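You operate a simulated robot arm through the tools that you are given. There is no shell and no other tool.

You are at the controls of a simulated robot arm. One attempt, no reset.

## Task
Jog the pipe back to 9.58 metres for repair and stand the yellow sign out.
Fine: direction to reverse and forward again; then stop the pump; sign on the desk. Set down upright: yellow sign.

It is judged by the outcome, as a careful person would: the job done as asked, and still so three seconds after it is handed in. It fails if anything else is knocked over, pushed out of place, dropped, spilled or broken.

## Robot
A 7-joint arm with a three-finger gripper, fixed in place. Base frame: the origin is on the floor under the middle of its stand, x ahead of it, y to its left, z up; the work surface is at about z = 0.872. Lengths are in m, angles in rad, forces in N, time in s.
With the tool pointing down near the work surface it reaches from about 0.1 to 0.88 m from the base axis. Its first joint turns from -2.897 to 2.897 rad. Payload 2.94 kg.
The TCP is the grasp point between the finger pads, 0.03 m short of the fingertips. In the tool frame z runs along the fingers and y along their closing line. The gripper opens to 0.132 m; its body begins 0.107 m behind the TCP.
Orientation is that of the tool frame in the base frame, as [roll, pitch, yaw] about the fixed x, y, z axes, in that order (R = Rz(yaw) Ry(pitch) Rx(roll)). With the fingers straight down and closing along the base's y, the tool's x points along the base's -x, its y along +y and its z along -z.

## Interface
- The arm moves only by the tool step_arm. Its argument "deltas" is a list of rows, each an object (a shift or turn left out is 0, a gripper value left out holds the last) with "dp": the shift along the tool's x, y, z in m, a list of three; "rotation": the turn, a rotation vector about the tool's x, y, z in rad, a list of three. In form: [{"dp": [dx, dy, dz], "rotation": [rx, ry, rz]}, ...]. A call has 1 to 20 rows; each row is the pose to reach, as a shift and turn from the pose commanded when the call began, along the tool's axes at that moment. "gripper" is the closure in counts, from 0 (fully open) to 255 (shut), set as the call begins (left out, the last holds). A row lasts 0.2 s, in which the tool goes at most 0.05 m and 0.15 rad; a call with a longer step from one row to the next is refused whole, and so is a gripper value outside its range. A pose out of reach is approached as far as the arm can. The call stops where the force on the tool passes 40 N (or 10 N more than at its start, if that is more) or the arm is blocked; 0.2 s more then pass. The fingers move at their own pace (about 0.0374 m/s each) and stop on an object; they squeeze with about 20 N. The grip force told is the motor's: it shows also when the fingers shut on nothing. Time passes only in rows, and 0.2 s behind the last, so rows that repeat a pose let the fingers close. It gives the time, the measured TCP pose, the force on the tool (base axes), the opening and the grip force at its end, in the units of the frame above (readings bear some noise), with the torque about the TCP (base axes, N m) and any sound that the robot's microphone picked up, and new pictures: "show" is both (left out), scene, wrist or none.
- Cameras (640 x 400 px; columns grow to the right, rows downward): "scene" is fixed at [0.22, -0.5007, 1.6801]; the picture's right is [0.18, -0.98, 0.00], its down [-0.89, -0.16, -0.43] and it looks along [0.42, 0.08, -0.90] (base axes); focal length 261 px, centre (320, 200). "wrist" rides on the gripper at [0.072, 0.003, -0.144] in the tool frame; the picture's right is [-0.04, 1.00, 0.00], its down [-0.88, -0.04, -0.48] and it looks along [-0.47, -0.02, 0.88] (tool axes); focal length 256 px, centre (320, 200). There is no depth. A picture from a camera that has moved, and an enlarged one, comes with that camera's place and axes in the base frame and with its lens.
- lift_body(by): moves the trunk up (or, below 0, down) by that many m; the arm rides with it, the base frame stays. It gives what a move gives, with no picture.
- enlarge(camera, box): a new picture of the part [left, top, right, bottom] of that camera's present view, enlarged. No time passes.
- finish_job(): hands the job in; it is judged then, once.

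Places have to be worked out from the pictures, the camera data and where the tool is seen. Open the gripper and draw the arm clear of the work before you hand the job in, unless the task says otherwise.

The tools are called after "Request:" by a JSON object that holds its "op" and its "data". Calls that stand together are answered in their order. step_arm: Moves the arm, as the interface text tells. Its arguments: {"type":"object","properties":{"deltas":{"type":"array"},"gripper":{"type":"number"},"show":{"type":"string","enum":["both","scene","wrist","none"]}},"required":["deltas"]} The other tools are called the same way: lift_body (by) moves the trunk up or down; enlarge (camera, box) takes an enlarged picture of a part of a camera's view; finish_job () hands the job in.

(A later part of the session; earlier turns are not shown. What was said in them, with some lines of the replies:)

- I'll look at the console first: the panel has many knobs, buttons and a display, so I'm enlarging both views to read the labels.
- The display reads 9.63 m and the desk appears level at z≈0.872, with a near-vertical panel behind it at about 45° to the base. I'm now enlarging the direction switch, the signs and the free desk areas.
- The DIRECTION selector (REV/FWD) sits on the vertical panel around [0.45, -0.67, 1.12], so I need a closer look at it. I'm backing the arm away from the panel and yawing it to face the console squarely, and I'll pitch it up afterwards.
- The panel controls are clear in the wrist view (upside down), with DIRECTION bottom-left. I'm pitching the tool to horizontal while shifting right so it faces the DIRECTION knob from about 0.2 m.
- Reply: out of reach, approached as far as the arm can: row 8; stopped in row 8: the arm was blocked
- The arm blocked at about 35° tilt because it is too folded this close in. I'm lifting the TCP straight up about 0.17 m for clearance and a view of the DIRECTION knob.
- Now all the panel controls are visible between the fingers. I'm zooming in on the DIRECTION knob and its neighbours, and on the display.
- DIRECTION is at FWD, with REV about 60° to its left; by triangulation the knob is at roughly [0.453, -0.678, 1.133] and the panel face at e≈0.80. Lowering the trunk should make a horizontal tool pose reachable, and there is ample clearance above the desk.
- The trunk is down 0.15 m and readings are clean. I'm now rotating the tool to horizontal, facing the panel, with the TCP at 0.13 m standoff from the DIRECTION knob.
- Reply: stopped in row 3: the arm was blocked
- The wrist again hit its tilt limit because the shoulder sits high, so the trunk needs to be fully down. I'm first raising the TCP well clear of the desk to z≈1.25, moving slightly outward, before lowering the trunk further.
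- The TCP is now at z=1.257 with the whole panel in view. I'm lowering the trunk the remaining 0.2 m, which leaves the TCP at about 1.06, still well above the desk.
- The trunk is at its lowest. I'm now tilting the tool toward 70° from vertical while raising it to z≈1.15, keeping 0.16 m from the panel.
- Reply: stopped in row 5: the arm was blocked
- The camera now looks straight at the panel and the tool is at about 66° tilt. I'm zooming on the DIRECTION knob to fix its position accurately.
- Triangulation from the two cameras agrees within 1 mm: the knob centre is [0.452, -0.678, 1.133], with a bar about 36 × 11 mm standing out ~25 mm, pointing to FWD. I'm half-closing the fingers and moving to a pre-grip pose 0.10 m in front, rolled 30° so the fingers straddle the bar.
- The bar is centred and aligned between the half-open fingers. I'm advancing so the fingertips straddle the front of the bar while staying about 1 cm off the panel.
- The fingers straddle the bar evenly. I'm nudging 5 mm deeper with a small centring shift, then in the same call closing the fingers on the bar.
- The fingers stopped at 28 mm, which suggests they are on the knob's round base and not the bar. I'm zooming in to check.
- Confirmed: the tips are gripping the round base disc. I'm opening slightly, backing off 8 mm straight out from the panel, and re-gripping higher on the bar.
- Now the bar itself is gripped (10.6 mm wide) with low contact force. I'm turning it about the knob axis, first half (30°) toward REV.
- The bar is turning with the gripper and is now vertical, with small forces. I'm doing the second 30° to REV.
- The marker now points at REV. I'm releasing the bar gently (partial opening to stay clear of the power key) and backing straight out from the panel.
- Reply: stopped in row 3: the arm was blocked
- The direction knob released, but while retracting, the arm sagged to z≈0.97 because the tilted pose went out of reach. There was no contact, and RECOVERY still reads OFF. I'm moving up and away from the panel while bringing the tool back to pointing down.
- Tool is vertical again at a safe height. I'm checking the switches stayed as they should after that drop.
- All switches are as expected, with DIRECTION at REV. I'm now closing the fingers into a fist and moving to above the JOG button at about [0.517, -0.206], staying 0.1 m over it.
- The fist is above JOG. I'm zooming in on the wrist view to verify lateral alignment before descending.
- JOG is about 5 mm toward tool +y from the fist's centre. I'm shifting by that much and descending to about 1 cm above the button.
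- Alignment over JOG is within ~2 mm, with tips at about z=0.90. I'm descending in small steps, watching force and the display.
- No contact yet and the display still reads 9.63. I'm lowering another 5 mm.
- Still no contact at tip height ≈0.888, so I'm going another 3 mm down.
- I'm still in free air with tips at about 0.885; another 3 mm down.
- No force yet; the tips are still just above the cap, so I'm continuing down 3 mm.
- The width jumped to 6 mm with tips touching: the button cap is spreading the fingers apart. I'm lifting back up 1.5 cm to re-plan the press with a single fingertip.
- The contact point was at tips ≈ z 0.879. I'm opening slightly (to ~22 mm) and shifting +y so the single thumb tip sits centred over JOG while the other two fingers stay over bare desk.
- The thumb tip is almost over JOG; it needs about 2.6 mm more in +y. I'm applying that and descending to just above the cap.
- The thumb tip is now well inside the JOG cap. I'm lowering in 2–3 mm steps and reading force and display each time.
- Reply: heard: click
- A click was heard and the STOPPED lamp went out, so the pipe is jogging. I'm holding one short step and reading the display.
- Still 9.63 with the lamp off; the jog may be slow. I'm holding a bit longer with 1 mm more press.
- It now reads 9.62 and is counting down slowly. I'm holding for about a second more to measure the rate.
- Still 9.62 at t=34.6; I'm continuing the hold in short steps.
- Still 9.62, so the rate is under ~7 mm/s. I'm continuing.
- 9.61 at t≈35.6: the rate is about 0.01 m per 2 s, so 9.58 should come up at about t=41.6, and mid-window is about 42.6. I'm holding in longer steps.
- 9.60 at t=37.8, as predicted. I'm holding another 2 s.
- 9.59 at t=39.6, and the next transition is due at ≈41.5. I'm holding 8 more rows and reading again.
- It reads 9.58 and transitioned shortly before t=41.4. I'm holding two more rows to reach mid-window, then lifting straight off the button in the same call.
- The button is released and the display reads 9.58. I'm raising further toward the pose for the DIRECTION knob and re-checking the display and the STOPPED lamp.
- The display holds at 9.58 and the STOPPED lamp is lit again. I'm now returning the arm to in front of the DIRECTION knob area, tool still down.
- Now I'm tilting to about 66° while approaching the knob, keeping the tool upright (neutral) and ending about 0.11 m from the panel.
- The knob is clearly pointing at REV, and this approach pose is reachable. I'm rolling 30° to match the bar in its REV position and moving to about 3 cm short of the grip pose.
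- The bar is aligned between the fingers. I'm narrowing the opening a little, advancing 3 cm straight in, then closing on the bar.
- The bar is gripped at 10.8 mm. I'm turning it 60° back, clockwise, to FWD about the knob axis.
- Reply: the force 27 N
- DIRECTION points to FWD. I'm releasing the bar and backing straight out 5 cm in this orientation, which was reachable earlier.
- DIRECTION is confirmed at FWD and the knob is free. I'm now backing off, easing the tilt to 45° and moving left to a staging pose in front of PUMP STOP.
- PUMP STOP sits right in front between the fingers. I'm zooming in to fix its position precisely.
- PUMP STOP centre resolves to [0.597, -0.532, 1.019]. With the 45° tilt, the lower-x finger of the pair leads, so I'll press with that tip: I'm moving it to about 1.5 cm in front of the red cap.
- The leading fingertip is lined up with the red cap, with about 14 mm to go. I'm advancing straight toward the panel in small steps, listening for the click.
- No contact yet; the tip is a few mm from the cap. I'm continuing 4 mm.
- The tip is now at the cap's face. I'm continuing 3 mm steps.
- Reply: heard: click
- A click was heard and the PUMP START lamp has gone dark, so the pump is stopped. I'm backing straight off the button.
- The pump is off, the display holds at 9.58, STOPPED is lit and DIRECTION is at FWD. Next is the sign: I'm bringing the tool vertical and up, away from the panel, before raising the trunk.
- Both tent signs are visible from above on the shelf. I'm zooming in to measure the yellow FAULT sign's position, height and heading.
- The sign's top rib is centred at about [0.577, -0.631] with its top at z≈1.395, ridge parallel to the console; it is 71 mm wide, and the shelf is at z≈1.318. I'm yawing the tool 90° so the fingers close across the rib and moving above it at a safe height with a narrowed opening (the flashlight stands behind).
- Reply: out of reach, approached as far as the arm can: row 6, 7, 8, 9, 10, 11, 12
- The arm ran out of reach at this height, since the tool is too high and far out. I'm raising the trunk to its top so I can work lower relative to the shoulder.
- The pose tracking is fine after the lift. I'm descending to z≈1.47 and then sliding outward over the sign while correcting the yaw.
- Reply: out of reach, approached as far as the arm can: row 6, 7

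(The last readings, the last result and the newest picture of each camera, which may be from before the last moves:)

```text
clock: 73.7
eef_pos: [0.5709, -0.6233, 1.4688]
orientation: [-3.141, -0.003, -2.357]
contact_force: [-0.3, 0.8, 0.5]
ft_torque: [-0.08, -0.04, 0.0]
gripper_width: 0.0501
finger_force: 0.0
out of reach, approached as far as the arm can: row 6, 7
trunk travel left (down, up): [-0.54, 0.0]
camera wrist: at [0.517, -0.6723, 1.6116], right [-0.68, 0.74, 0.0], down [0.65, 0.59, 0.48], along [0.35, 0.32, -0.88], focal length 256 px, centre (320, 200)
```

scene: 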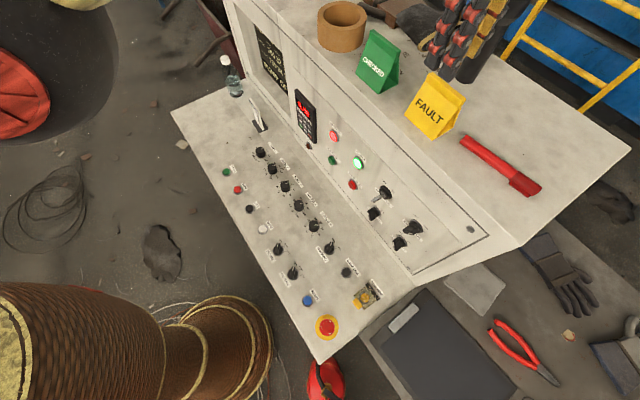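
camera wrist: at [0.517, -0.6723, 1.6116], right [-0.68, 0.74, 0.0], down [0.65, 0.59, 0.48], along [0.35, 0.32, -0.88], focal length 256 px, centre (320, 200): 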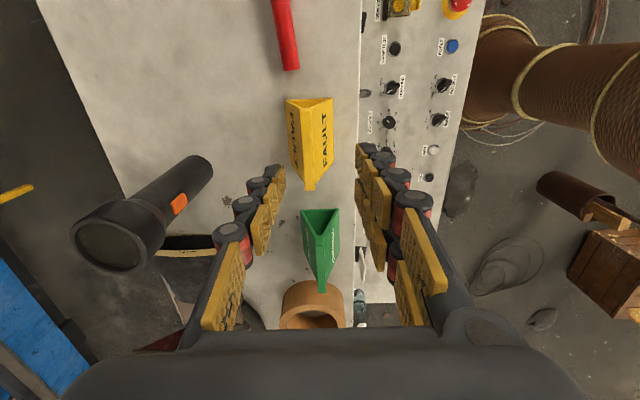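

The sign's rib lies 10 mm off the finger centre toward −y, as computed. I'm descending to just above it with that correction.

Request:
{"op": "step_arm", "data": {"deltas": [{"dp": [0.001, -0.002, 0.017]}, {"dp": [0.001, -0.0098, 0.034]}, {"dp": [0.001, -0.0098, 0.034]}], "show": "both"}}

Request:
{"op": "enlarge", "data": {"camera": "wrist", "box": [240, 60, 420, 220]}}

Request:
{"op": "enlarge", "data": {"camera": "scene", "box": [390, 20, 510, 150]}}

```text
clock: 74.5
eef_pos: [0.5776, -0.6311, 1.4347]
orientation: [-3.14, 0.0, -2.355]
contact_force: [-0.4, 0.8, 0.3]
ft_torque: [-0.05, -0.05, 0.03]
gripper_width: 0.05
finger_force: 0.2
trunk travel left (down, up): [-0.54, 0.0]
camera wrist: at [0.5235, -0.6795, 1.5792], right [-0.68, 0.74, 0.0], down [0.65, 0.6, 0.48], along [0.35, 0.32, -0.88], focal length 256 px, centre (320, 200)
```

scene: 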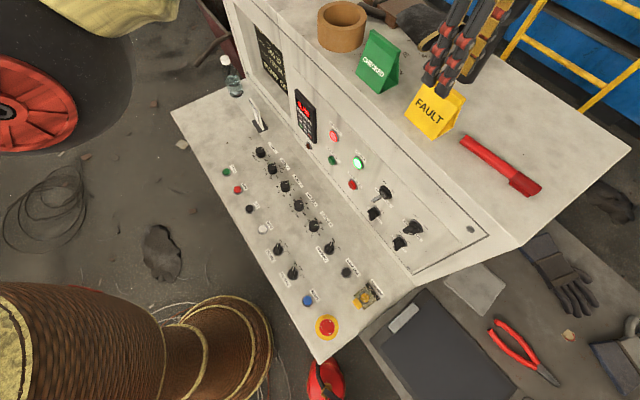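
wrist: 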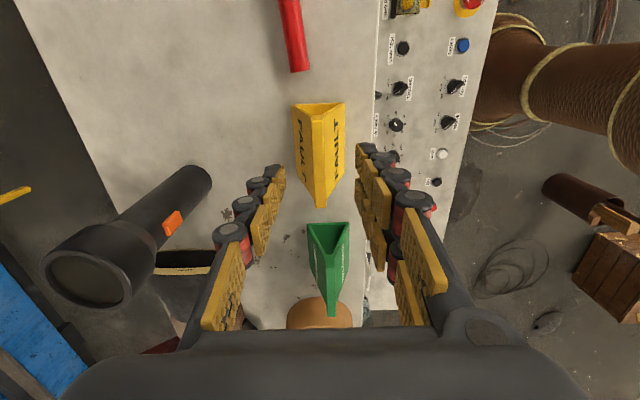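

```text
2.50 times, centred on (330, 140) of wrist
camera zoom: at [0.5235, -0.6795, 1.5792], right [-0.68, 0.74, 0.0], down [0.65, 0.6, 0.48], along [0.35, 0.32, -0.88], focal length 640 px, centre (295, 350)
```

zoom: 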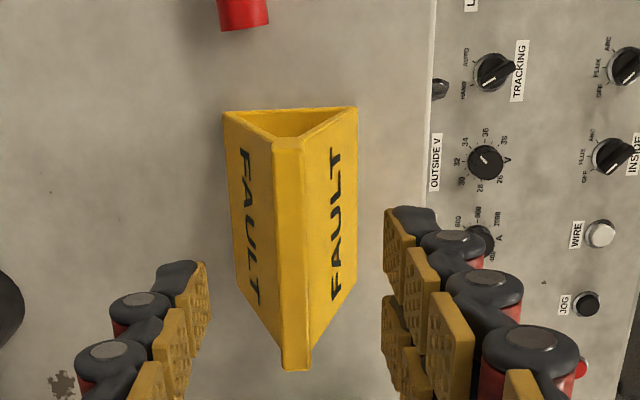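

```text
3.08 times, centred on (450, 85) of scene
camera zoom: at [0.22, -0.5007, 1.6801], right [0.18, -0.98, 0.0], down [-0.89, -0.16, -0.43], along [0.42, 0.08, -0.9], focal length 803 px, centre (-80, 554)
```

zoom: 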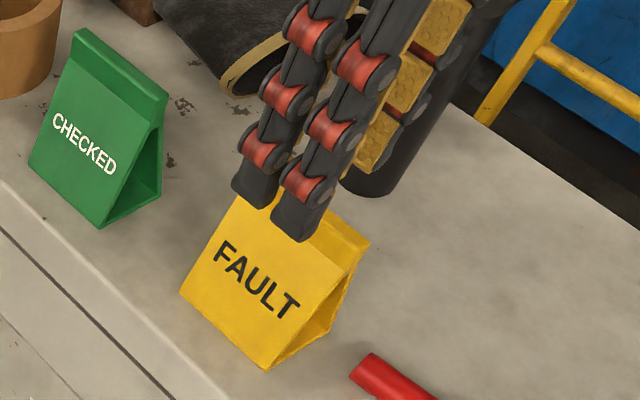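

The sign is centred between the fingers and the tips are about 1 cm above the rib. I'm lowering so the tips overlap the rib by ~12 mm, then closing.

Request:
{"op": "step_arm", "data": {"deltas": [{"dp": [0, 0, 0.011]}, {"dp": [0, 0, 0.0217]}, {"dp": [0, 0, 0.0217]}], "show": "none"}}

Request:
{"op": "enlarge", "data": {"camera": "wrist", "box": [240, 60, 420, 220]}}

Request:
{"op": "enlarge", "data": {"camera": "scene", "box": [390, 20, 510, 150]}}

```text
clock: 75.3
eef_pos: [0.5764, -0.6321, 1.4141]
orientation: [-3.141, 0.001, -2.357]
contact_force: [0.0, 0.7, -0.2]
ft_torque: [-0.01, -0.03, 0.02]
gripper_width: 0.0503
finger_force: 0.1
trunk travel left (down, up): [-0.54, 0.0]
```

```text
2.50 times, centred on (330, 140) of wrist
camera zoom: at [0.5235, -0.6805, 1.5564], right [-0.68, 0.74, 0.0], down [0.65, 0.6, 0.48], along [0.35, 0.32, -0.88], focal length 640 px, centre (295, 350)
```

zoom: 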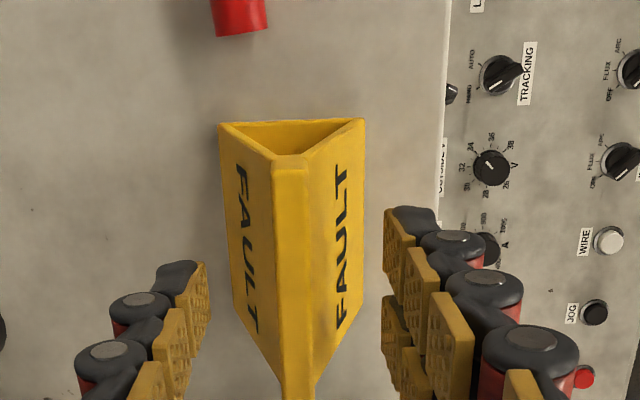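

```text
3.08 times, centred on (450, 85) of scene
camera zoom: at [0.22, -0.5007, 1.6801], right [0.18, -0.98, 0.0], down [-0.89, -0.16, -0.43], along [0.42, 0.08, -0.9], focal length 803 px, centre (-80, 554)
```

zoom: 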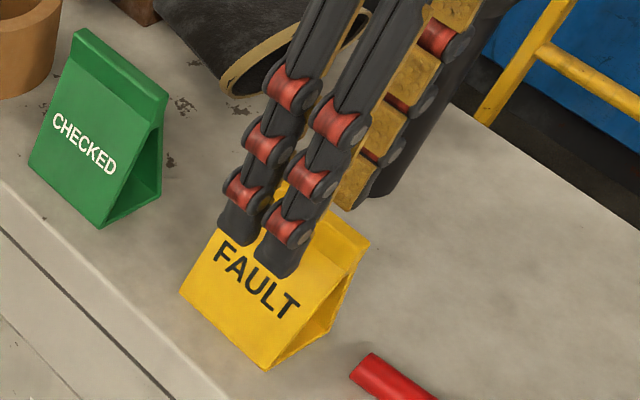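

The fingers straddle the rib cleanly with no contact. I'm closing on it.

Request:
{"op": "step_arm", "data": {"deltas": [{"dp": [0, 0, 0]}, {"dp": [0, 0, 0]}, {"dp": [0, 0, 0]}, {"dp": [0, 0, 0]}, {"dp": [0, 0, 0]}], "gripper": 255, "show": "both"}}

Request:
{"op": "enlarge", "data": {"camera": "wrist", "box": [240, 60, 420, 220]}}

Request:
{"op": "enlarge", "data": {"camera": "scene", "box": [390, 20, 510, 150]}}

```text
clock: 76.5
eef_pos: [0.5777, -0.6307, 1.4119]
orientation: [-3.14, -0.001, -2.358]
contact_force: [-0.1, 0.8, 0.6]
ft_torque: [0.01, 0.03, 0.0]
gripper_width: 0.0095
finger_force: 20.1
trunk travel left (down, up): [-0.54, 0.0]
camera wrist: at [0.5239, -0.6808, 1.5559], right [-0.68, 0.74, 0.0], down [0.65, 0.59, 0.48], along [0.35, 0.32, -0.88], focal length 256 px, centre (320, 200)
```

scene: 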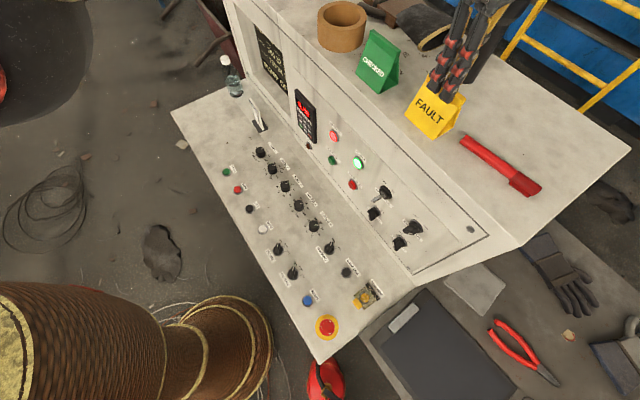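
wrist: 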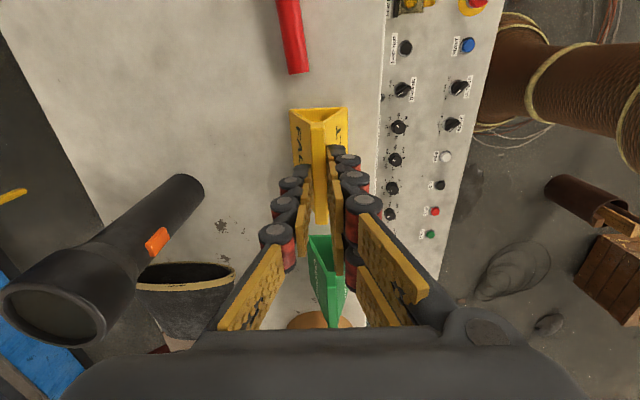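

```text
2.50 times, centred on (330, 140) of wrist
camera zoom: at [0.5239, -0.6808, 1.5559], right [-0.68, 0.74, 0.0], down [0.65, 0.59, 0.48], along [0.35, 0.32, -0.88], focal length 640 px, centre (295, 350)
```

zoom: 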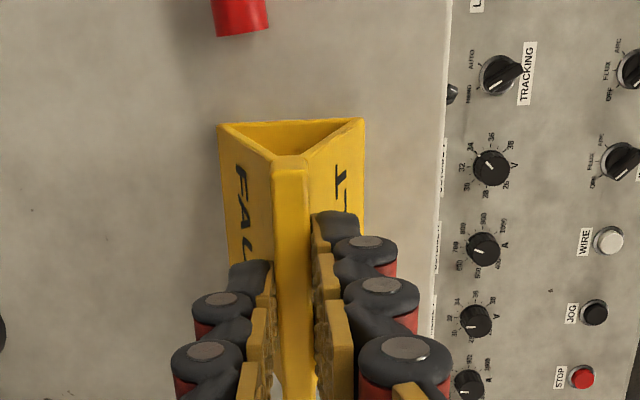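

```text
3.08 times, centred on (450, 85) of scene
camera zoom: at [0.22, -0.5007, 1.6801], right [0.18, -0.98, 0.0], down [-0.89, -0.16, -0.43], along [0.42, 0.08, -0.9], focal length 803 px, centre (-80, 554)
```

zoom: 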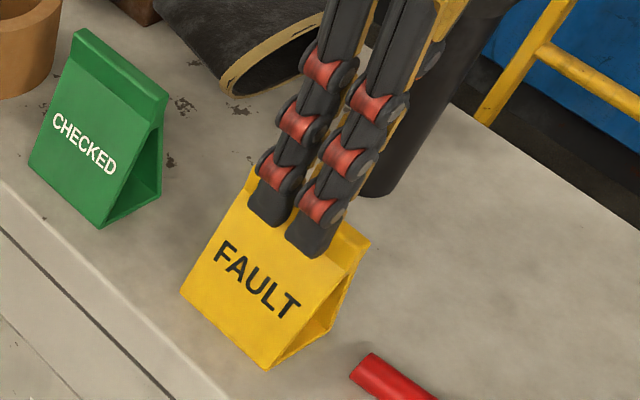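

The rib is held at 9.5 mm width. I'm lifting the sign 3 cm straight up and checking it comes along level.

Request:
{"op": "step_arm", "data": {"deltas": [{"dp": [0, 0, -0.01]}, {"dp": [0, 0, -0.02]}, {"dp": [0, 0.003, -0.03]}, {"dp": [0, 0.003, -0.03]}], "show": "both"}}

Request:
{"op": "enlarge", "data": {"camera": "scene", "box": [390, 20, 510, 150]}}

```text
clock: 77.5
eef_pos: [0.5756, -0.6292, 1.4419]
orientation: [3.14, 0.001, -2.355]
contact_force: [0.2, -0.4, -1.2]
ft_torque: [0.0, 0.0, -0.01]
gripper_width: 0.0094
finger_force: 19.9
trunk travel left (down, up): [-0.54, 0.0]
camera wrist: at [0.5226, -0.6795, 1.5847], right [-0.68, 0.74, 0.0], down [0.65, 0.59, 0.48], along [0.35, 0.32, -0.88], focal length 256 px, centre (320, 200)
```

scene: 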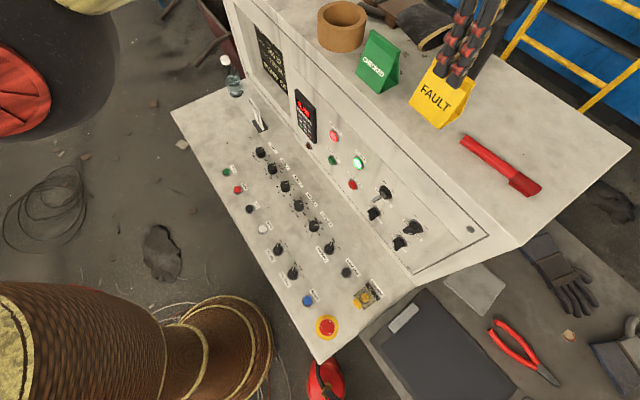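
wrist: 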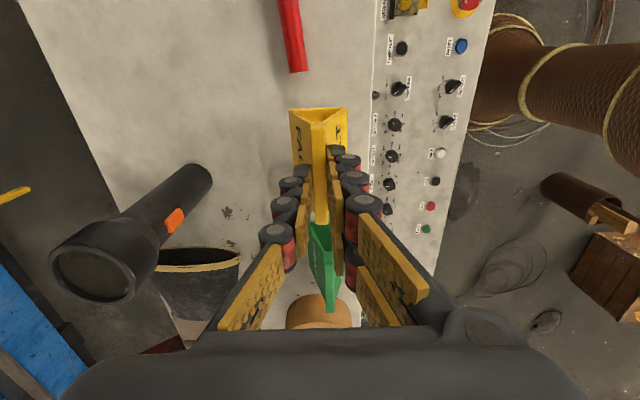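

```text
3.08 times, centred on (450, 85) of scene
camera zoom: at [0.22, -0.5007, 1.6801], right [0.18, -0.98, 0.0], down [-0.89, -0.16, -0.43], along [0.42, 0.08, -0.9], focal length 803 px, centre (-80, 554)
```

zoom: 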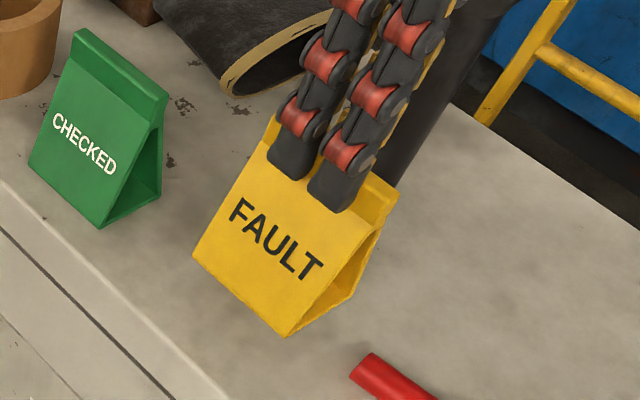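

The sign is hanging level in the grip with no slip. I'm drawing it back toward the operator side, clear of the shelf edge, with a little more height.

Request:
{"op": "step_arm", "data": {"deltas": [{"dp": [0, 0.03, -0.008]}, {"dp": [0, 0.07, -0.016]}, {"dp": [0, 0.115, -0.02]}, {"dp": [0, 0.16, -0.02]}, {"dp": [0, 0.2, -0.02]}, {"dp": [0, 0.2, -0.02]}], "show": "both"}}

```text
clock: 78.9
eef_pos: [0.4341, -0.4889, 1.4624]
orientation: [3.142, 0.0, -2.356]
contact_force: [0.7, 0.0, -0.5]
ft_torque: [0.02, 0.03, -0.01]
gripper_width: 0.0094
finger_force: 20.0
trunk travel left (down, up): [-0.54, 0.0]
camera wrist: at [0.3818, -0.5379, 1.6048], right [-0.68, 0.74, 0.0], down [0.65, 0.59, 0.48], along [0.35, 0.32, -0.88], focal length 256 px, centre (320, 200)
```

scene: 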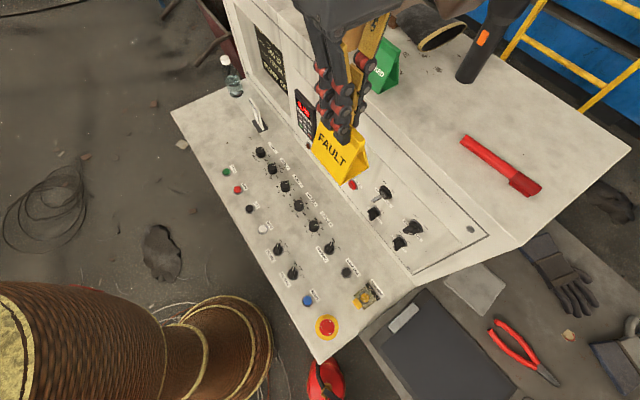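
wrist: 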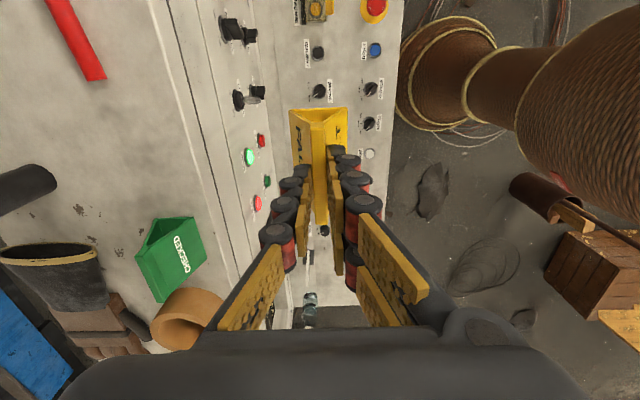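

The sign is clear in front of the panel. I'm traversing left along the console at this height to above the empty left end of the desk (target ≈ [0.778, -0.015]).

Request:
{"op": "step_arm", "data": {"deltas": [{"dp": [-0.03, 0.03, 0]}, {"dp": [-0.065, 0.055, 0]}, {"dp": [-0.105, 0.075, 0]}, {"dp": [-0.15, 0.092, 0]}, {"dp": [-0.195, 0.092, 0]}, {"dp": [-0.24, 0.092, 0]}, {"dp": [-0.285, 0.092, 0]}, {"dp": [-0.33, 0.092, 0]}, {"dp": [-0.375, 0.092, 0]}, {"dp": [-0.42, 0.092, 0]}, {"dp": [-0.465, 0.092, 0]}, {"dp": [-0.505, 0.092, 0]}, {"dp": [-0.545, 0.092, 0]}, {"dp": [-0.578, 0.092, 0]}, {"dp": [-0.578, 0.092, 0]}], "show": "both"}}

```text
clock: 82.1
eef_pos: [0.7755, -0.0155, 1.463]
orientation: [-3.14, 0.001, -2.357]
contact_force: [0.3, -0.1, -0.7]
ft_torque: [0.01, -0.03, -0.01]
gripper_width: 0.0095
finger_force: 20.1
trunk travel left (down, up): [-0.54, 0.0]
camera wrist: at [0.7222, -0.0633, 1.6061], right [-0.68, 0.74, 0.0], down [0.65, 0.59, 0.48], along [0.35, 0.32, -0.88], focal length 256 px, centre (320, 200)
```

scene: 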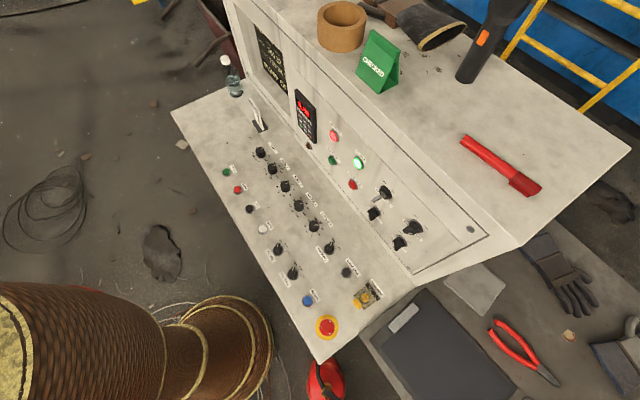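
wrist: 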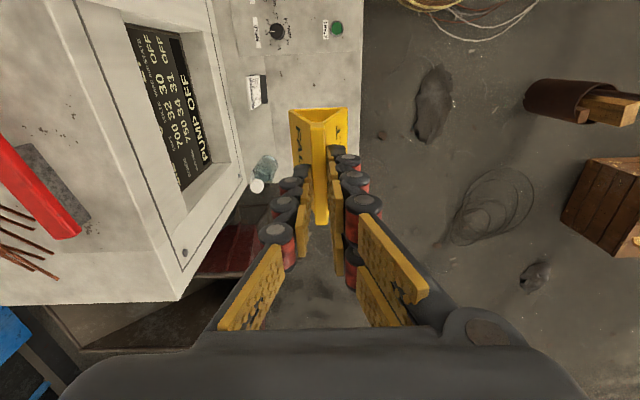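

The display reads PUMP OFF, and the sign hangs above the bare left end of the desk. I'm lowering the trunk 0.35 m, leaving the sign bottom still about 15 cm above the desk.

Request:
{"op": "lift_body", "data": {"by": -0.35}}

Request:
{"op": "step_arm", "data": {"deltas": [{"dp": [0, 0, 0.03]}, {"dp": [0, 0, 0.06]}, {"dp": [0, 0, 0.06]}], "show": "both"}}

Request:
{"op": "enlarge", "data": {"camera": "scene", "box": [160, 50, 320, 190]}}

```text
clock: 85.5
eef_pos: [0.7755, -0.0148, 1.1131]
orientation: [-3.138, 0.0, -2.356]
contact_force: [-0.3, 0.4, -1.2]
ft_torque: [-0.03, -0.02, -0.04]
gripper_width: 0.0091
finger_force: 20.5
trunk travel left (down, up): [-0.19, 0.35]
```

```text
clock: 86.3
eef_pos: [0.7771, -0.0159, 1.0521]
orientation: [-3.139, 0.0, -2.356]
contact_force: [-0.7, 0.5, -1.0]
ft_torque: [0.0, 0.0, -0.03]
gripper_width: 0.0096
finger_force: 20.0
trunk travel left (down, up): [-0.19, 0.35]
camera wrist: at [0.7233, -0.0643, 1.1952], right [-0.68, 0.74, 0.0], down [0.65, 0.6, 0.48], along [0.35, 0.32, -0.88], focal length 256 px, centre (320, 200)
```

scene: 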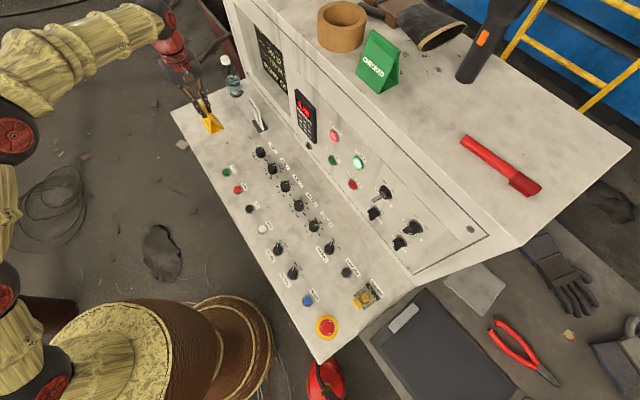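
wrist: 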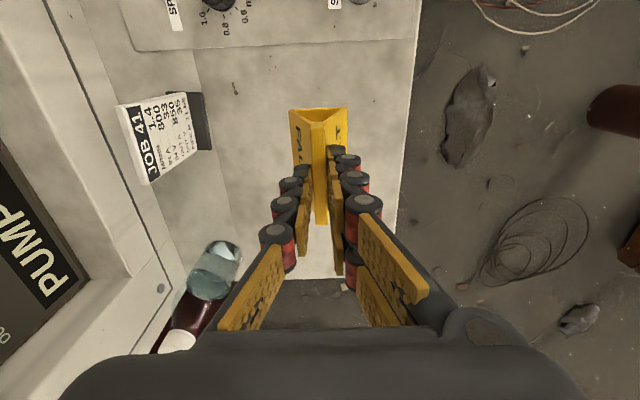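

```text
2.86 times, centred on (240, 120) of scene
camera zoom: at [0.22, -0.5007, 1.6801], right [0.18, -0.98, 0.0], down [-0.89, -0.16, -0.43], along [0.42, 0.08, -0.9], focal length 745 px, centre (549, 429)
```

zoom: 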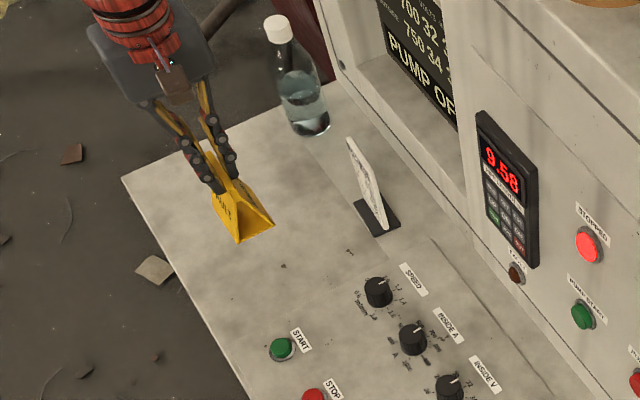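

The landing area is clear: the front edge, card holder, bottle and START button are all well away. I'm lowering until the sign is roughly 2 cm above the desk.

Request:
{"op": "step_arm", "data": {"deltas": [{"dp": [0, 0, 0.025]}, {"dp": [0, 0, 0.048]}, {"dp": [0, 0, 0.065]}, {"dp": [0, 0, 0.065]}], "show": "both"}}

Request:
{"op": "enlarge", "data": {"camera": "scene", "box": [170, 70, 270, 160]}}

```text
clock: 87.3
eef_pos: [0.7766, -0.0134, 0.9854]
orientation: [-3.14, -0.001, -2.356]
contact_force: [1.0, 0.5, -0.8]
ft_torque: [0.02, -0.03, 0.06]
gripper_width: 0.0093
finger_force: 20.3
trunk travel left (down, up): [-0.19, 0.35]
camera wrist: at [0.723, -0.0629, 1.1287], right [-0.68, 0.74, 0.0], down [0.65, 0.6, 0.48], along [0.35, 0.32, -0.88], focal length 256 px, centre (320, 200)
```

scene: 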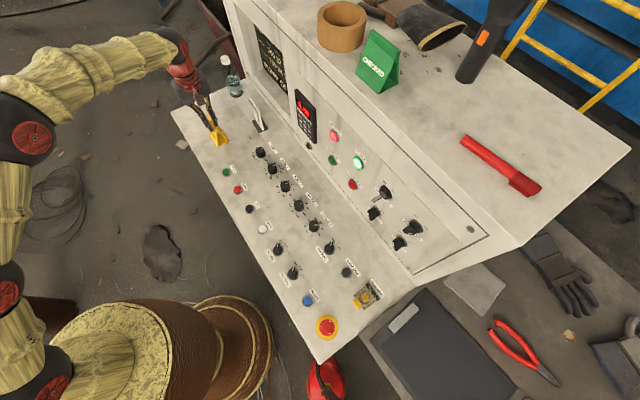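
wrist: 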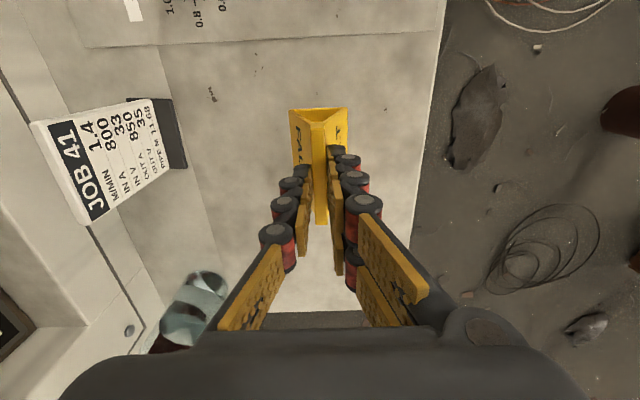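

```text
4.44 times, centred on (220, 115) of scene
camera zoom: at [0.22, -0.5007, 1.6801], right [0.18, -0.98, 0.0], down [-0.89, -0.16, -0.43], along [0.42, 0.08, -0.9], focal length 1159 px, centre (764, 578)
```

zoom: 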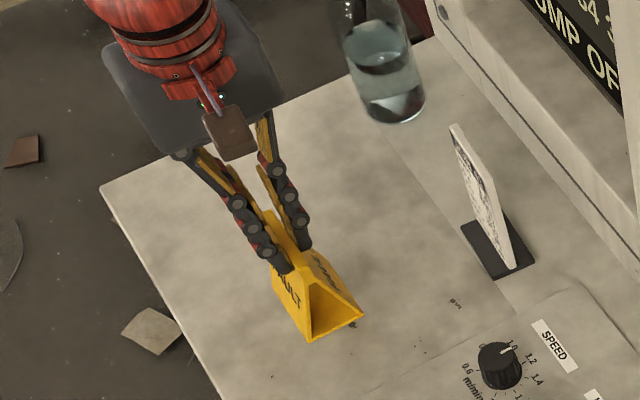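

The sign is hovering just above the desk, level. I'm lowering in small steps and watching the vertical force for touchdown.

Request:
{"op": "step_arm", "data": {"deltas": [{"dp": [0, 0, 0.006]}, {"dp": [0, 0, 0.012]}], "show": "none"}}

Request:
{"op": "step_arm", "data": {"deltas": [{"dp": [0, 0, 0.003]}], "show": "none"}}

```text
clock: 87.9
eef_pos: [0.7749, -0.0142, 0.9745]
orientation: [-3.139, 0.001, -2.356]
contact_force: [0.0, 0.1, -0.4]
ft_torque: [0.0, 0.0, 0.0]
gripper_width: 0.0093
finger_force: 20.5
trunk travel left (down, up): [-0.19, 0.35]
```

```text
clock: 88.3
eef_pos: [0.776, -0.0157, 0.9712]
orientation: [-3.141, 0.0, -2.357]
contact_force: [0.2, -0.8, -0.9]
ft_torque: [0.01, -0.01, 0.0]
gripper_width: 0.0092
finger_force: 19.4
trunk travel left (down, up): [-0.19, 0.35]
```

Force is still just the sign's weight at TCP z=0.971, so I'm continuing down in 2–3 mm steps.

Request:
{"op": "step_arm", "data": {"deltas": [{"dp": [0, 0, 0.0025]}], "show": "none"}}

Request:
{"op": "step_arm", "data": {"deltas": [{"dp": [0, 0, 0.0025]}], "show": "none"}}

Request:
{"op": "enlarge", "data": {"camera": "scene", "box": [170, 70, 270, 160]}}

```text
clock: 88.7
eef_pos: [0.777, -0.0144, 0.9689]
orientation: [3.14, 0.0, -2.356]
contact_force: [0.0, -0.8, -0.1]
ft_torque: [-0.01, 0.04, 0.0]
gripper_width: 0.009
finger_force: 19.7
trunk travel left (down, up): [-0.19, 0.35]
```

```text
clock: 89.1
eef_pos: [0.7757, -0.0141, 0.968]
orientation: [-3.141, 0.0, -2.355]
contact_force: [-0.1, -0.4, -0.4]
ft_torque: [0.0, 0.0, 0.0]
gripper_width: 0.0094
finger_force: 20.4
trunk travel left (down, up): [-0.19, 0.35]
```

```text
4.44 times, centred on (220, 115) of scene
camera zoom: at [0.22, -0.5007, 1.6801], right [0.18, -0.98, 0.0], down [-0.89, -0.16, -0.43], along [0.42, 0.08, -0.9], focal length 1159 px, centre (764, 578)
```

zoom: 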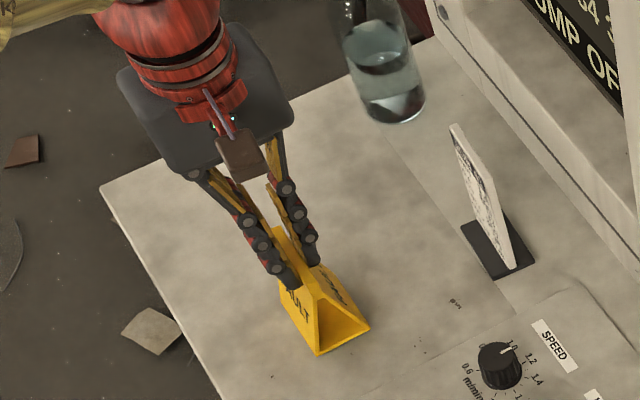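

It is nearly at the surface. I'm going on in 2 mm steps until the desk takes the load.

Request:
{"op": "step_arm", "data": {"deltas": [{"dp": [0, 0, 0.002]}], "show": "none"}}

Request:
{"op": "step_arm", "data": {"deltas": [{"dp": [0, 0, 0.002]}], "show": "none"}}

```text
clock: 89.5
eef_pos: [0.7758, -0.0143, 0.966]
orientation: [3.141, 0.001, -2.357]
contact_force: [-0.3, 0.3, -1.0]
ft_torque: [0.0, 0.0, -0.01]
gripper_width: 0.0096
finger_force: 19.9
trunk travel left (down, up): [-0.19, 0.35]
```

```text
clock: 89.9
eef_pos: [0.775, -0.0144, 0.9634]
orientation: [3.141, 0.0, -2.358]
contact_force: [0.2, -0.2, -0.8]
ft_torque: [-0.01, -0.02, -0.01]
gripper_width: 0.0093
finger_force: 19.7
trunk travel left (down, up): [-0.19, 0.35]
```

No touchdown yet at 0.963, so I'm continuing in 2 mm steps.

Request:
{"op": "step_arm", "data": {"deltas": [{"dp": [0, 0, 0.002]}], "show": "none"}}

Request:
{"op": "step_arm", "data": {"deltas": [{"dp": [0, 0, 0.002]}], "show": "none"}}

Request:
{"op": "enlarge", "data": {"camera": "scene", "box": [180, 90, 260, 160]}}

```text
clock: 90.3
eef_pos: [0.776, -0.0149, 0.9622]
orientation: [-3.139, 0.001, -2.357]
contact_force: [-0.2, -0.5, 3.8]
ft_torque: [-0.04, 0.1, 0.02]
gripper_width: 0.0095
finger_force: 20.1
trunk travel left (down, up): [-0.19, 0.35]
```

```text
clock: 90.7
eef_pos: [0.7768, -0.0146, 0.9629]
orientation: [-3.138, 0.002, -2.357]
contact_force: [-1.6, -1.0, 13.4]
ft_torque: [-0.32, 0.35, 0.0]
gripper_width: 0.009
finger_force: 20.1
trunk travel left (down, up): [-0.19, 0.35]
```

```text
5.71 times, centred on (220, 125) of scene
camera zoom: at [0.22, -0.5007, 1.6801], right [0.18, -0.98, 0.0], down [-0.89, -0.16, -0.43], along [0.42, 0.08, -0.9], focal length 1490 px, centre (891, 629)
```

zoom: 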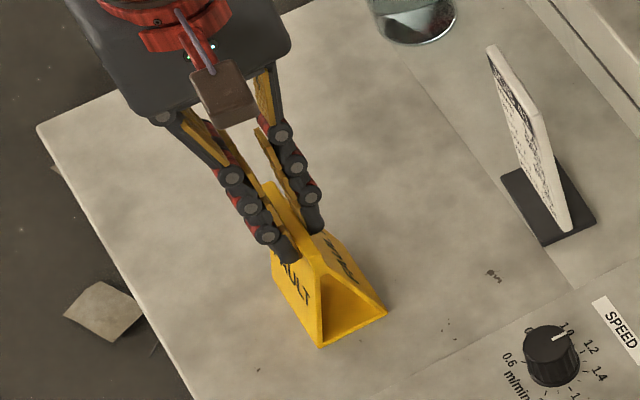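

The sign has touched down (13 N upward). I'm easing the press by 1.5 mm, then opening the fingers to release.

Request:
{"op": "step_arm", "data": {"deltas": [{"dp": [0, 0, -0.0015]}], "show": "none"}}

Request:
{"op": "step_arm", "data": {"deltas": [{"dp": [0, 0, 0]}, {"dp": [0, 0, 0]}, {"dp": [0, 0, 0]}, {"dp": [0, 0, 0]}], "gripper": 150, "show": "both"}}

Request:
{"op": "enlarge", "data": {"camera": "scene", "box": [180, 90, 260, 160]}}

Request:
{"op": "enlarge", "data": {"camera": "wrist", "box": [240, 60, 420, 220]}}

```text
clock: 91.1
eef_pos: [0.7764, -0.015, 0.9638]
orientation: [-3.139, 0.001, -2.357]
contact_force: [0.9, -2.0, 12.4]
ft_torque: [-0.05, 0.08, 0.0]
gripper_width: 0.0093
finger_force: 19.3
trunk travel left (down, up): [-0.19, 0.35]
```

```text
clock: 92.1
eef_pos: [0.7771, -0.0143, 0.9624]
orientation: [3.142, 0.001, -2.356]
contact_force: [0.5, -0.2, 0.4]
ft_torque: [0.0, -0.01, -0.02]
gripper_width: 0.0545
finger_force: 0.0
trunk travel left (down, up): [-0.19, 0.35]
camera wrist: at [0.7229, -0.0636, 1.104], right [-0.68, 0.74, 0.0], down [0.65, 0.6, 0.48], along [0.35, 0.32, -0.88], focal length 256 px, centre (320, 200)
```

scene: 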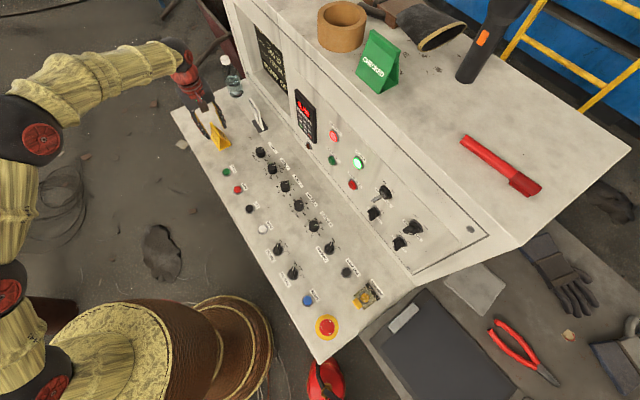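
wrist: 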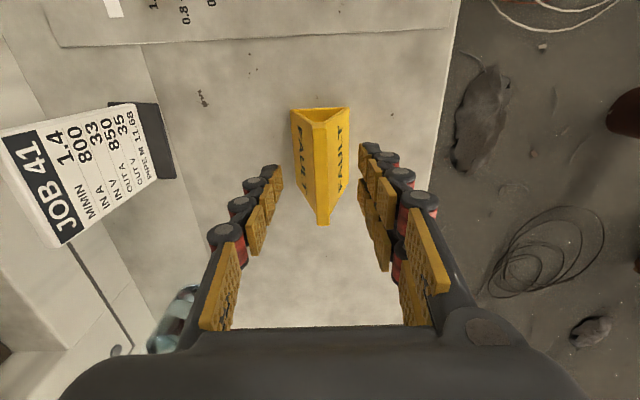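

```text
5.71 times, centred on (220, 125) of scene
camera zoom: at [0.22, -0.5007, 1.6801], right [0.18, -0.98, 0.0], down [-0.89, -0.16, -0.43], along [0.42, 0.08, -0.9], focal length 1490 px, centre (891, 629)
```

zoom: 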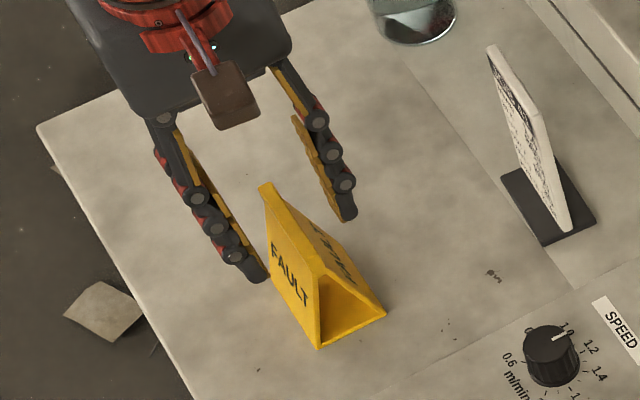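

```text
2.50 times, centred on (330, 140) of wrist
camera zoom: at [0.7229, -0.0636, 1.104], right [-0.68, 0.74, 0.0], down [0.65, 0.6, 0.48], along [0.35, 0.32, -0.88], focal length 640 px, centre (295, 350)
```

zoom: 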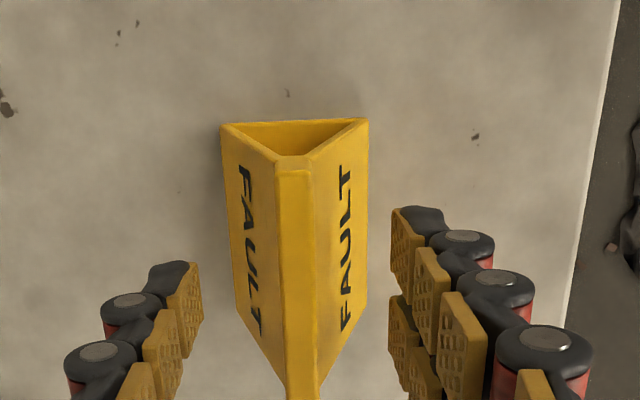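

The sign stands upright on its own, with the fingers clear on both sides. I'm lifting straight up and away.

Request:
{"op": "step_arm", "data": {"deltas": [{"dp": [0, 0, -0.015]}, {"dp": [0, 0, -0.04]}, {"dp": [0, 0, -0.08]}, {"dp": [0, 0, -0.12]}, {"dp": [0, 0, -0.16]}, {"dp": [0, 0, -0.2]}, {"dp": [0, 0, -0.2]}], "show": "both"}}

Request:
{"op": "enlarge", "data": {"camera": "scene", "box": [170, 70, 290, 170]}}

```text
clock: 93.7
eef_pos: [0.7754, -0.0152, 1.1603]
orientation: [-3.141, 0.0, -2.355]
contact_force: [0.8, 0.2, 0.5]
ft_torque: [0.02, -0.02, 0.01]
gripper_width: 0.0544
finger_force: 0.1
trunk travel left (down, up): [-0.19, 0.35]
camera wrist: at [0.7212, -0.0639, 1.3036], right [-0.68, 0.74, 0.0], down [0.65, 0.6, 0.48], along [0.35, 0.32, -0.88], focal length 256 px, centre (320, 200)
```

scene: 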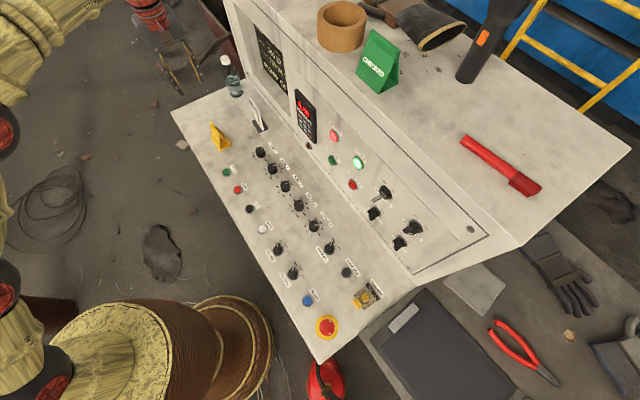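
wrist: 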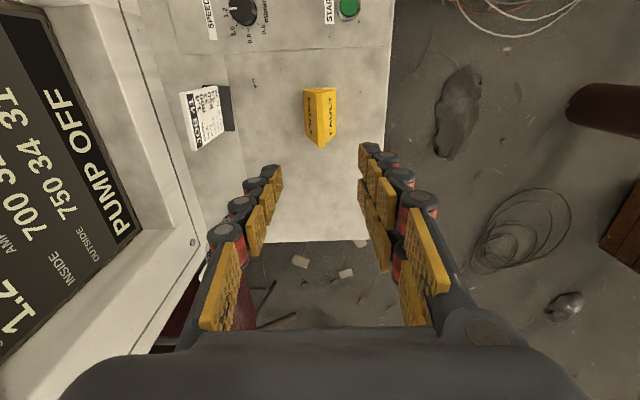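

```text
4.00 times, centred on (230, 120) of scene
camera zoom: at [0.22, -0.5007, 1.6801], right [0.18, -0.98, 0.0], down [-0.89, -0.16, -0.43], along [0.42, 0.08, -0.9], focal length 1043 px, centre (680, 520)
```

zoom: 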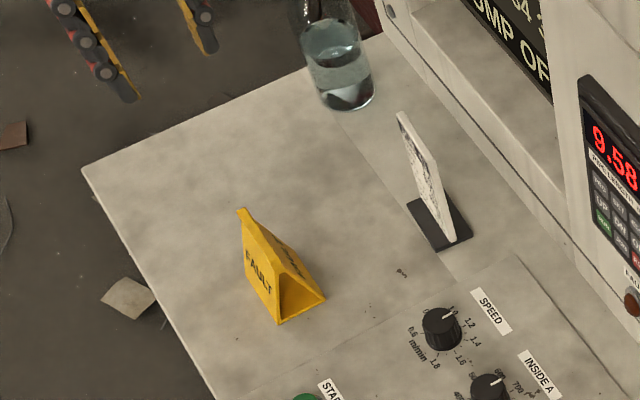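

The FAULT sign is standing on the desk. I'm opening the gripper fully and drawing the arm back clear of the console, then doing a last check of all states.

Request:
{"op": "step_arm", "data": {"deltas": [{"dp": [0.009, 0.037, -0.03]}, {"dp": [0.018, 0.074, -0.06]}, {"dp": [0.028, 0.112, -0.08]}, {"dp": [0.037, 0.15, -0.1]}, {"dp": [0.047, 0.188, -0.1]}, {"dp": [0.0566, 0.2263, -0.1]}, {"dp": [0.0566, 0.2263, -0.1]}], "gripper": 0, "show": "both"}}

Request:
{"op": "enlarge", "data": {"camera": "scene", "box": [170, 70, 350, 210]}}

Request:
{"op": "enlarge", "data": {"camera": "scene", "box": [320, 120, 450, 260]}}

Request:
{"op": "enlarge", "data": {"camera": "scene", "box": [220, 180, 400, 350]}}

Request:
{"op": "enlarge", "data": {"camera": "scene", "box": [310, 0, 560, 200]}}

```text
clock: 95.3
eef_pos: [0.5759, 0.1055, 1.2628]
orientation: [-3.139, -0.002, -2.356]
contact_force: [0.1, -0.4, -0.8]
ft_torque: [0.02, 0.0, -0.02]
gripper_width: 0.1317
finger_force: 0.0
trunk travel left (down, up): [-0.19, 0.35]
camera wrist: at [0.5227, 0.0576, 1.4062], right [-0.68, 0.74, 0.0], down [0.65, 0.59, 0.48], along [0.35, 0.32, -0.88], focal length 256 px, centre (320, 200)
```

scene: 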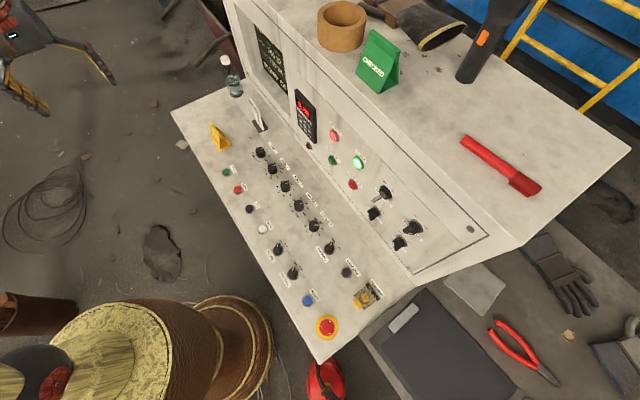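
wrist: 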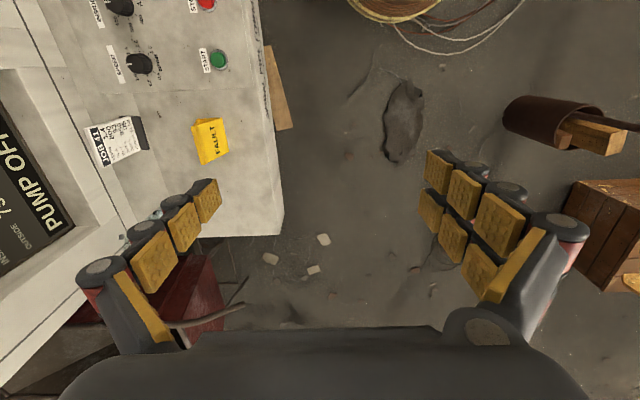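

```text
2.86 times, centred on (260, 140) of scene
camera zoom: at [0.22, -0.5007, 1.6801], right [0.18, -0.98, 0.0], down [-0.89, -0.16, -0.43], along [0.42, 0.08, -0.9], focal length 745 px, centre (491, 371)
```

zoom: 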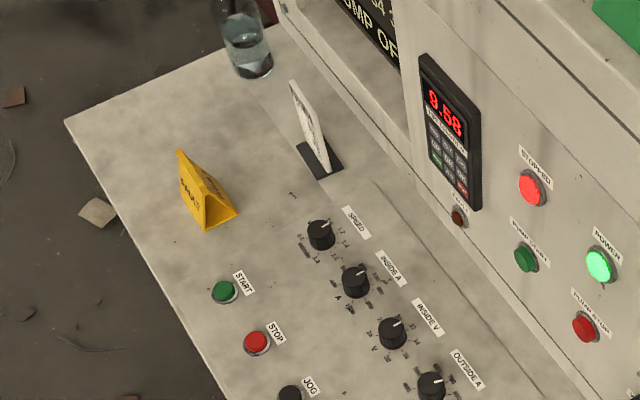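

```text
2.86 times, centred on (385, 190) of scene
camera zoom: at [0.22, -0.5007, 1.6801], right [0.18, -0.98, 0.0], down [-0.89, -0.16, -0.43], along [0.42, 0.08, -0.9], focal length 745 px, centre (134, 229)
```

zoom: 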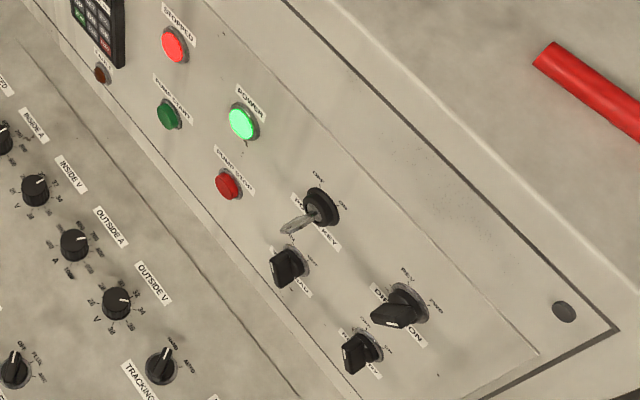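

```text
2.35 times, centred on (310, 265) of scene
camera zoom: at [0.22, -0.5007, 1.6801], right [0.18, -0.98, 0.0], down [-0.89, -0.16, -0.43], along [0.42, 0.08, -0.9], focal length 614 px, centre (344, 47)
```

zoom: 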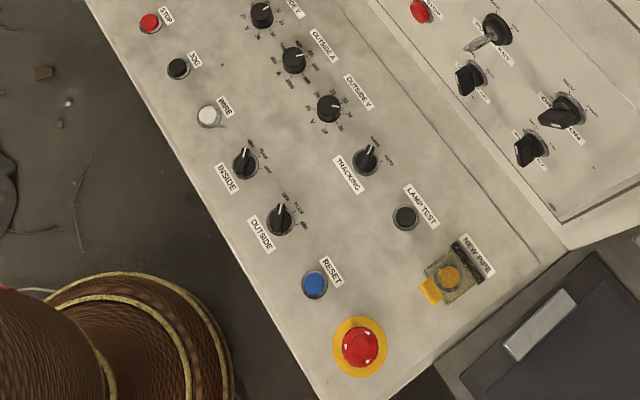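

```text
2.00 times, centred on (435, 100) of scene
camera zoom: at [0.22, -0.5007, 1.6801], right [0.18, -0.98, 0.0], down [-0.89, -0.16, -0.43], along [0.42, 0.08, -0.9], focal length 522 px, centre (90, 400)
```

zoom: 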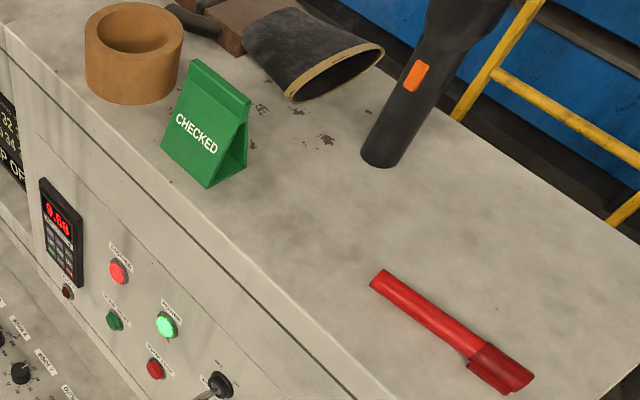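

Final check:
- **Pipe:** the display reads 9.58, with STOPPED lit.
- **Direction:** back at FWD.
- **Pump:** off, with its lamp dark and PUMP OFF on the screen.
- **Sign:** the yellow FAULT sign stands upright on the desk.
- **Everything else:** in its original place, with the gripper open and the arm clear.

I'm handing the job in.

Request:
{"op": "finish_job", "data": {}}

```text
The job is handed in.
```

The job is done and handed in. I haven't seen the judge's verdict, only the cameras at hand-in.

- **Pipe:** jogged back from 9.63 m to 9.58 m. The display held 9.58 and the STOPPED lamp was lit.
- **Direction:** turned to REV for the jog, then back to FWD.
- **Pump:** stopped after the direction was set back. Its lamp is dark and the screen shows PUMP OFF.
- **Sign:** the yellow FAULT sign stands upright on the empty left end of the desk.

While pulling back from the direction knob after setting REV, the arm sagged about 16 cm in front of the panel. It read no contact force, and the nearby switches were unchanged afterwards. In the final pictures nothing else had moved. The gripper is open and the arm is clear of the console.
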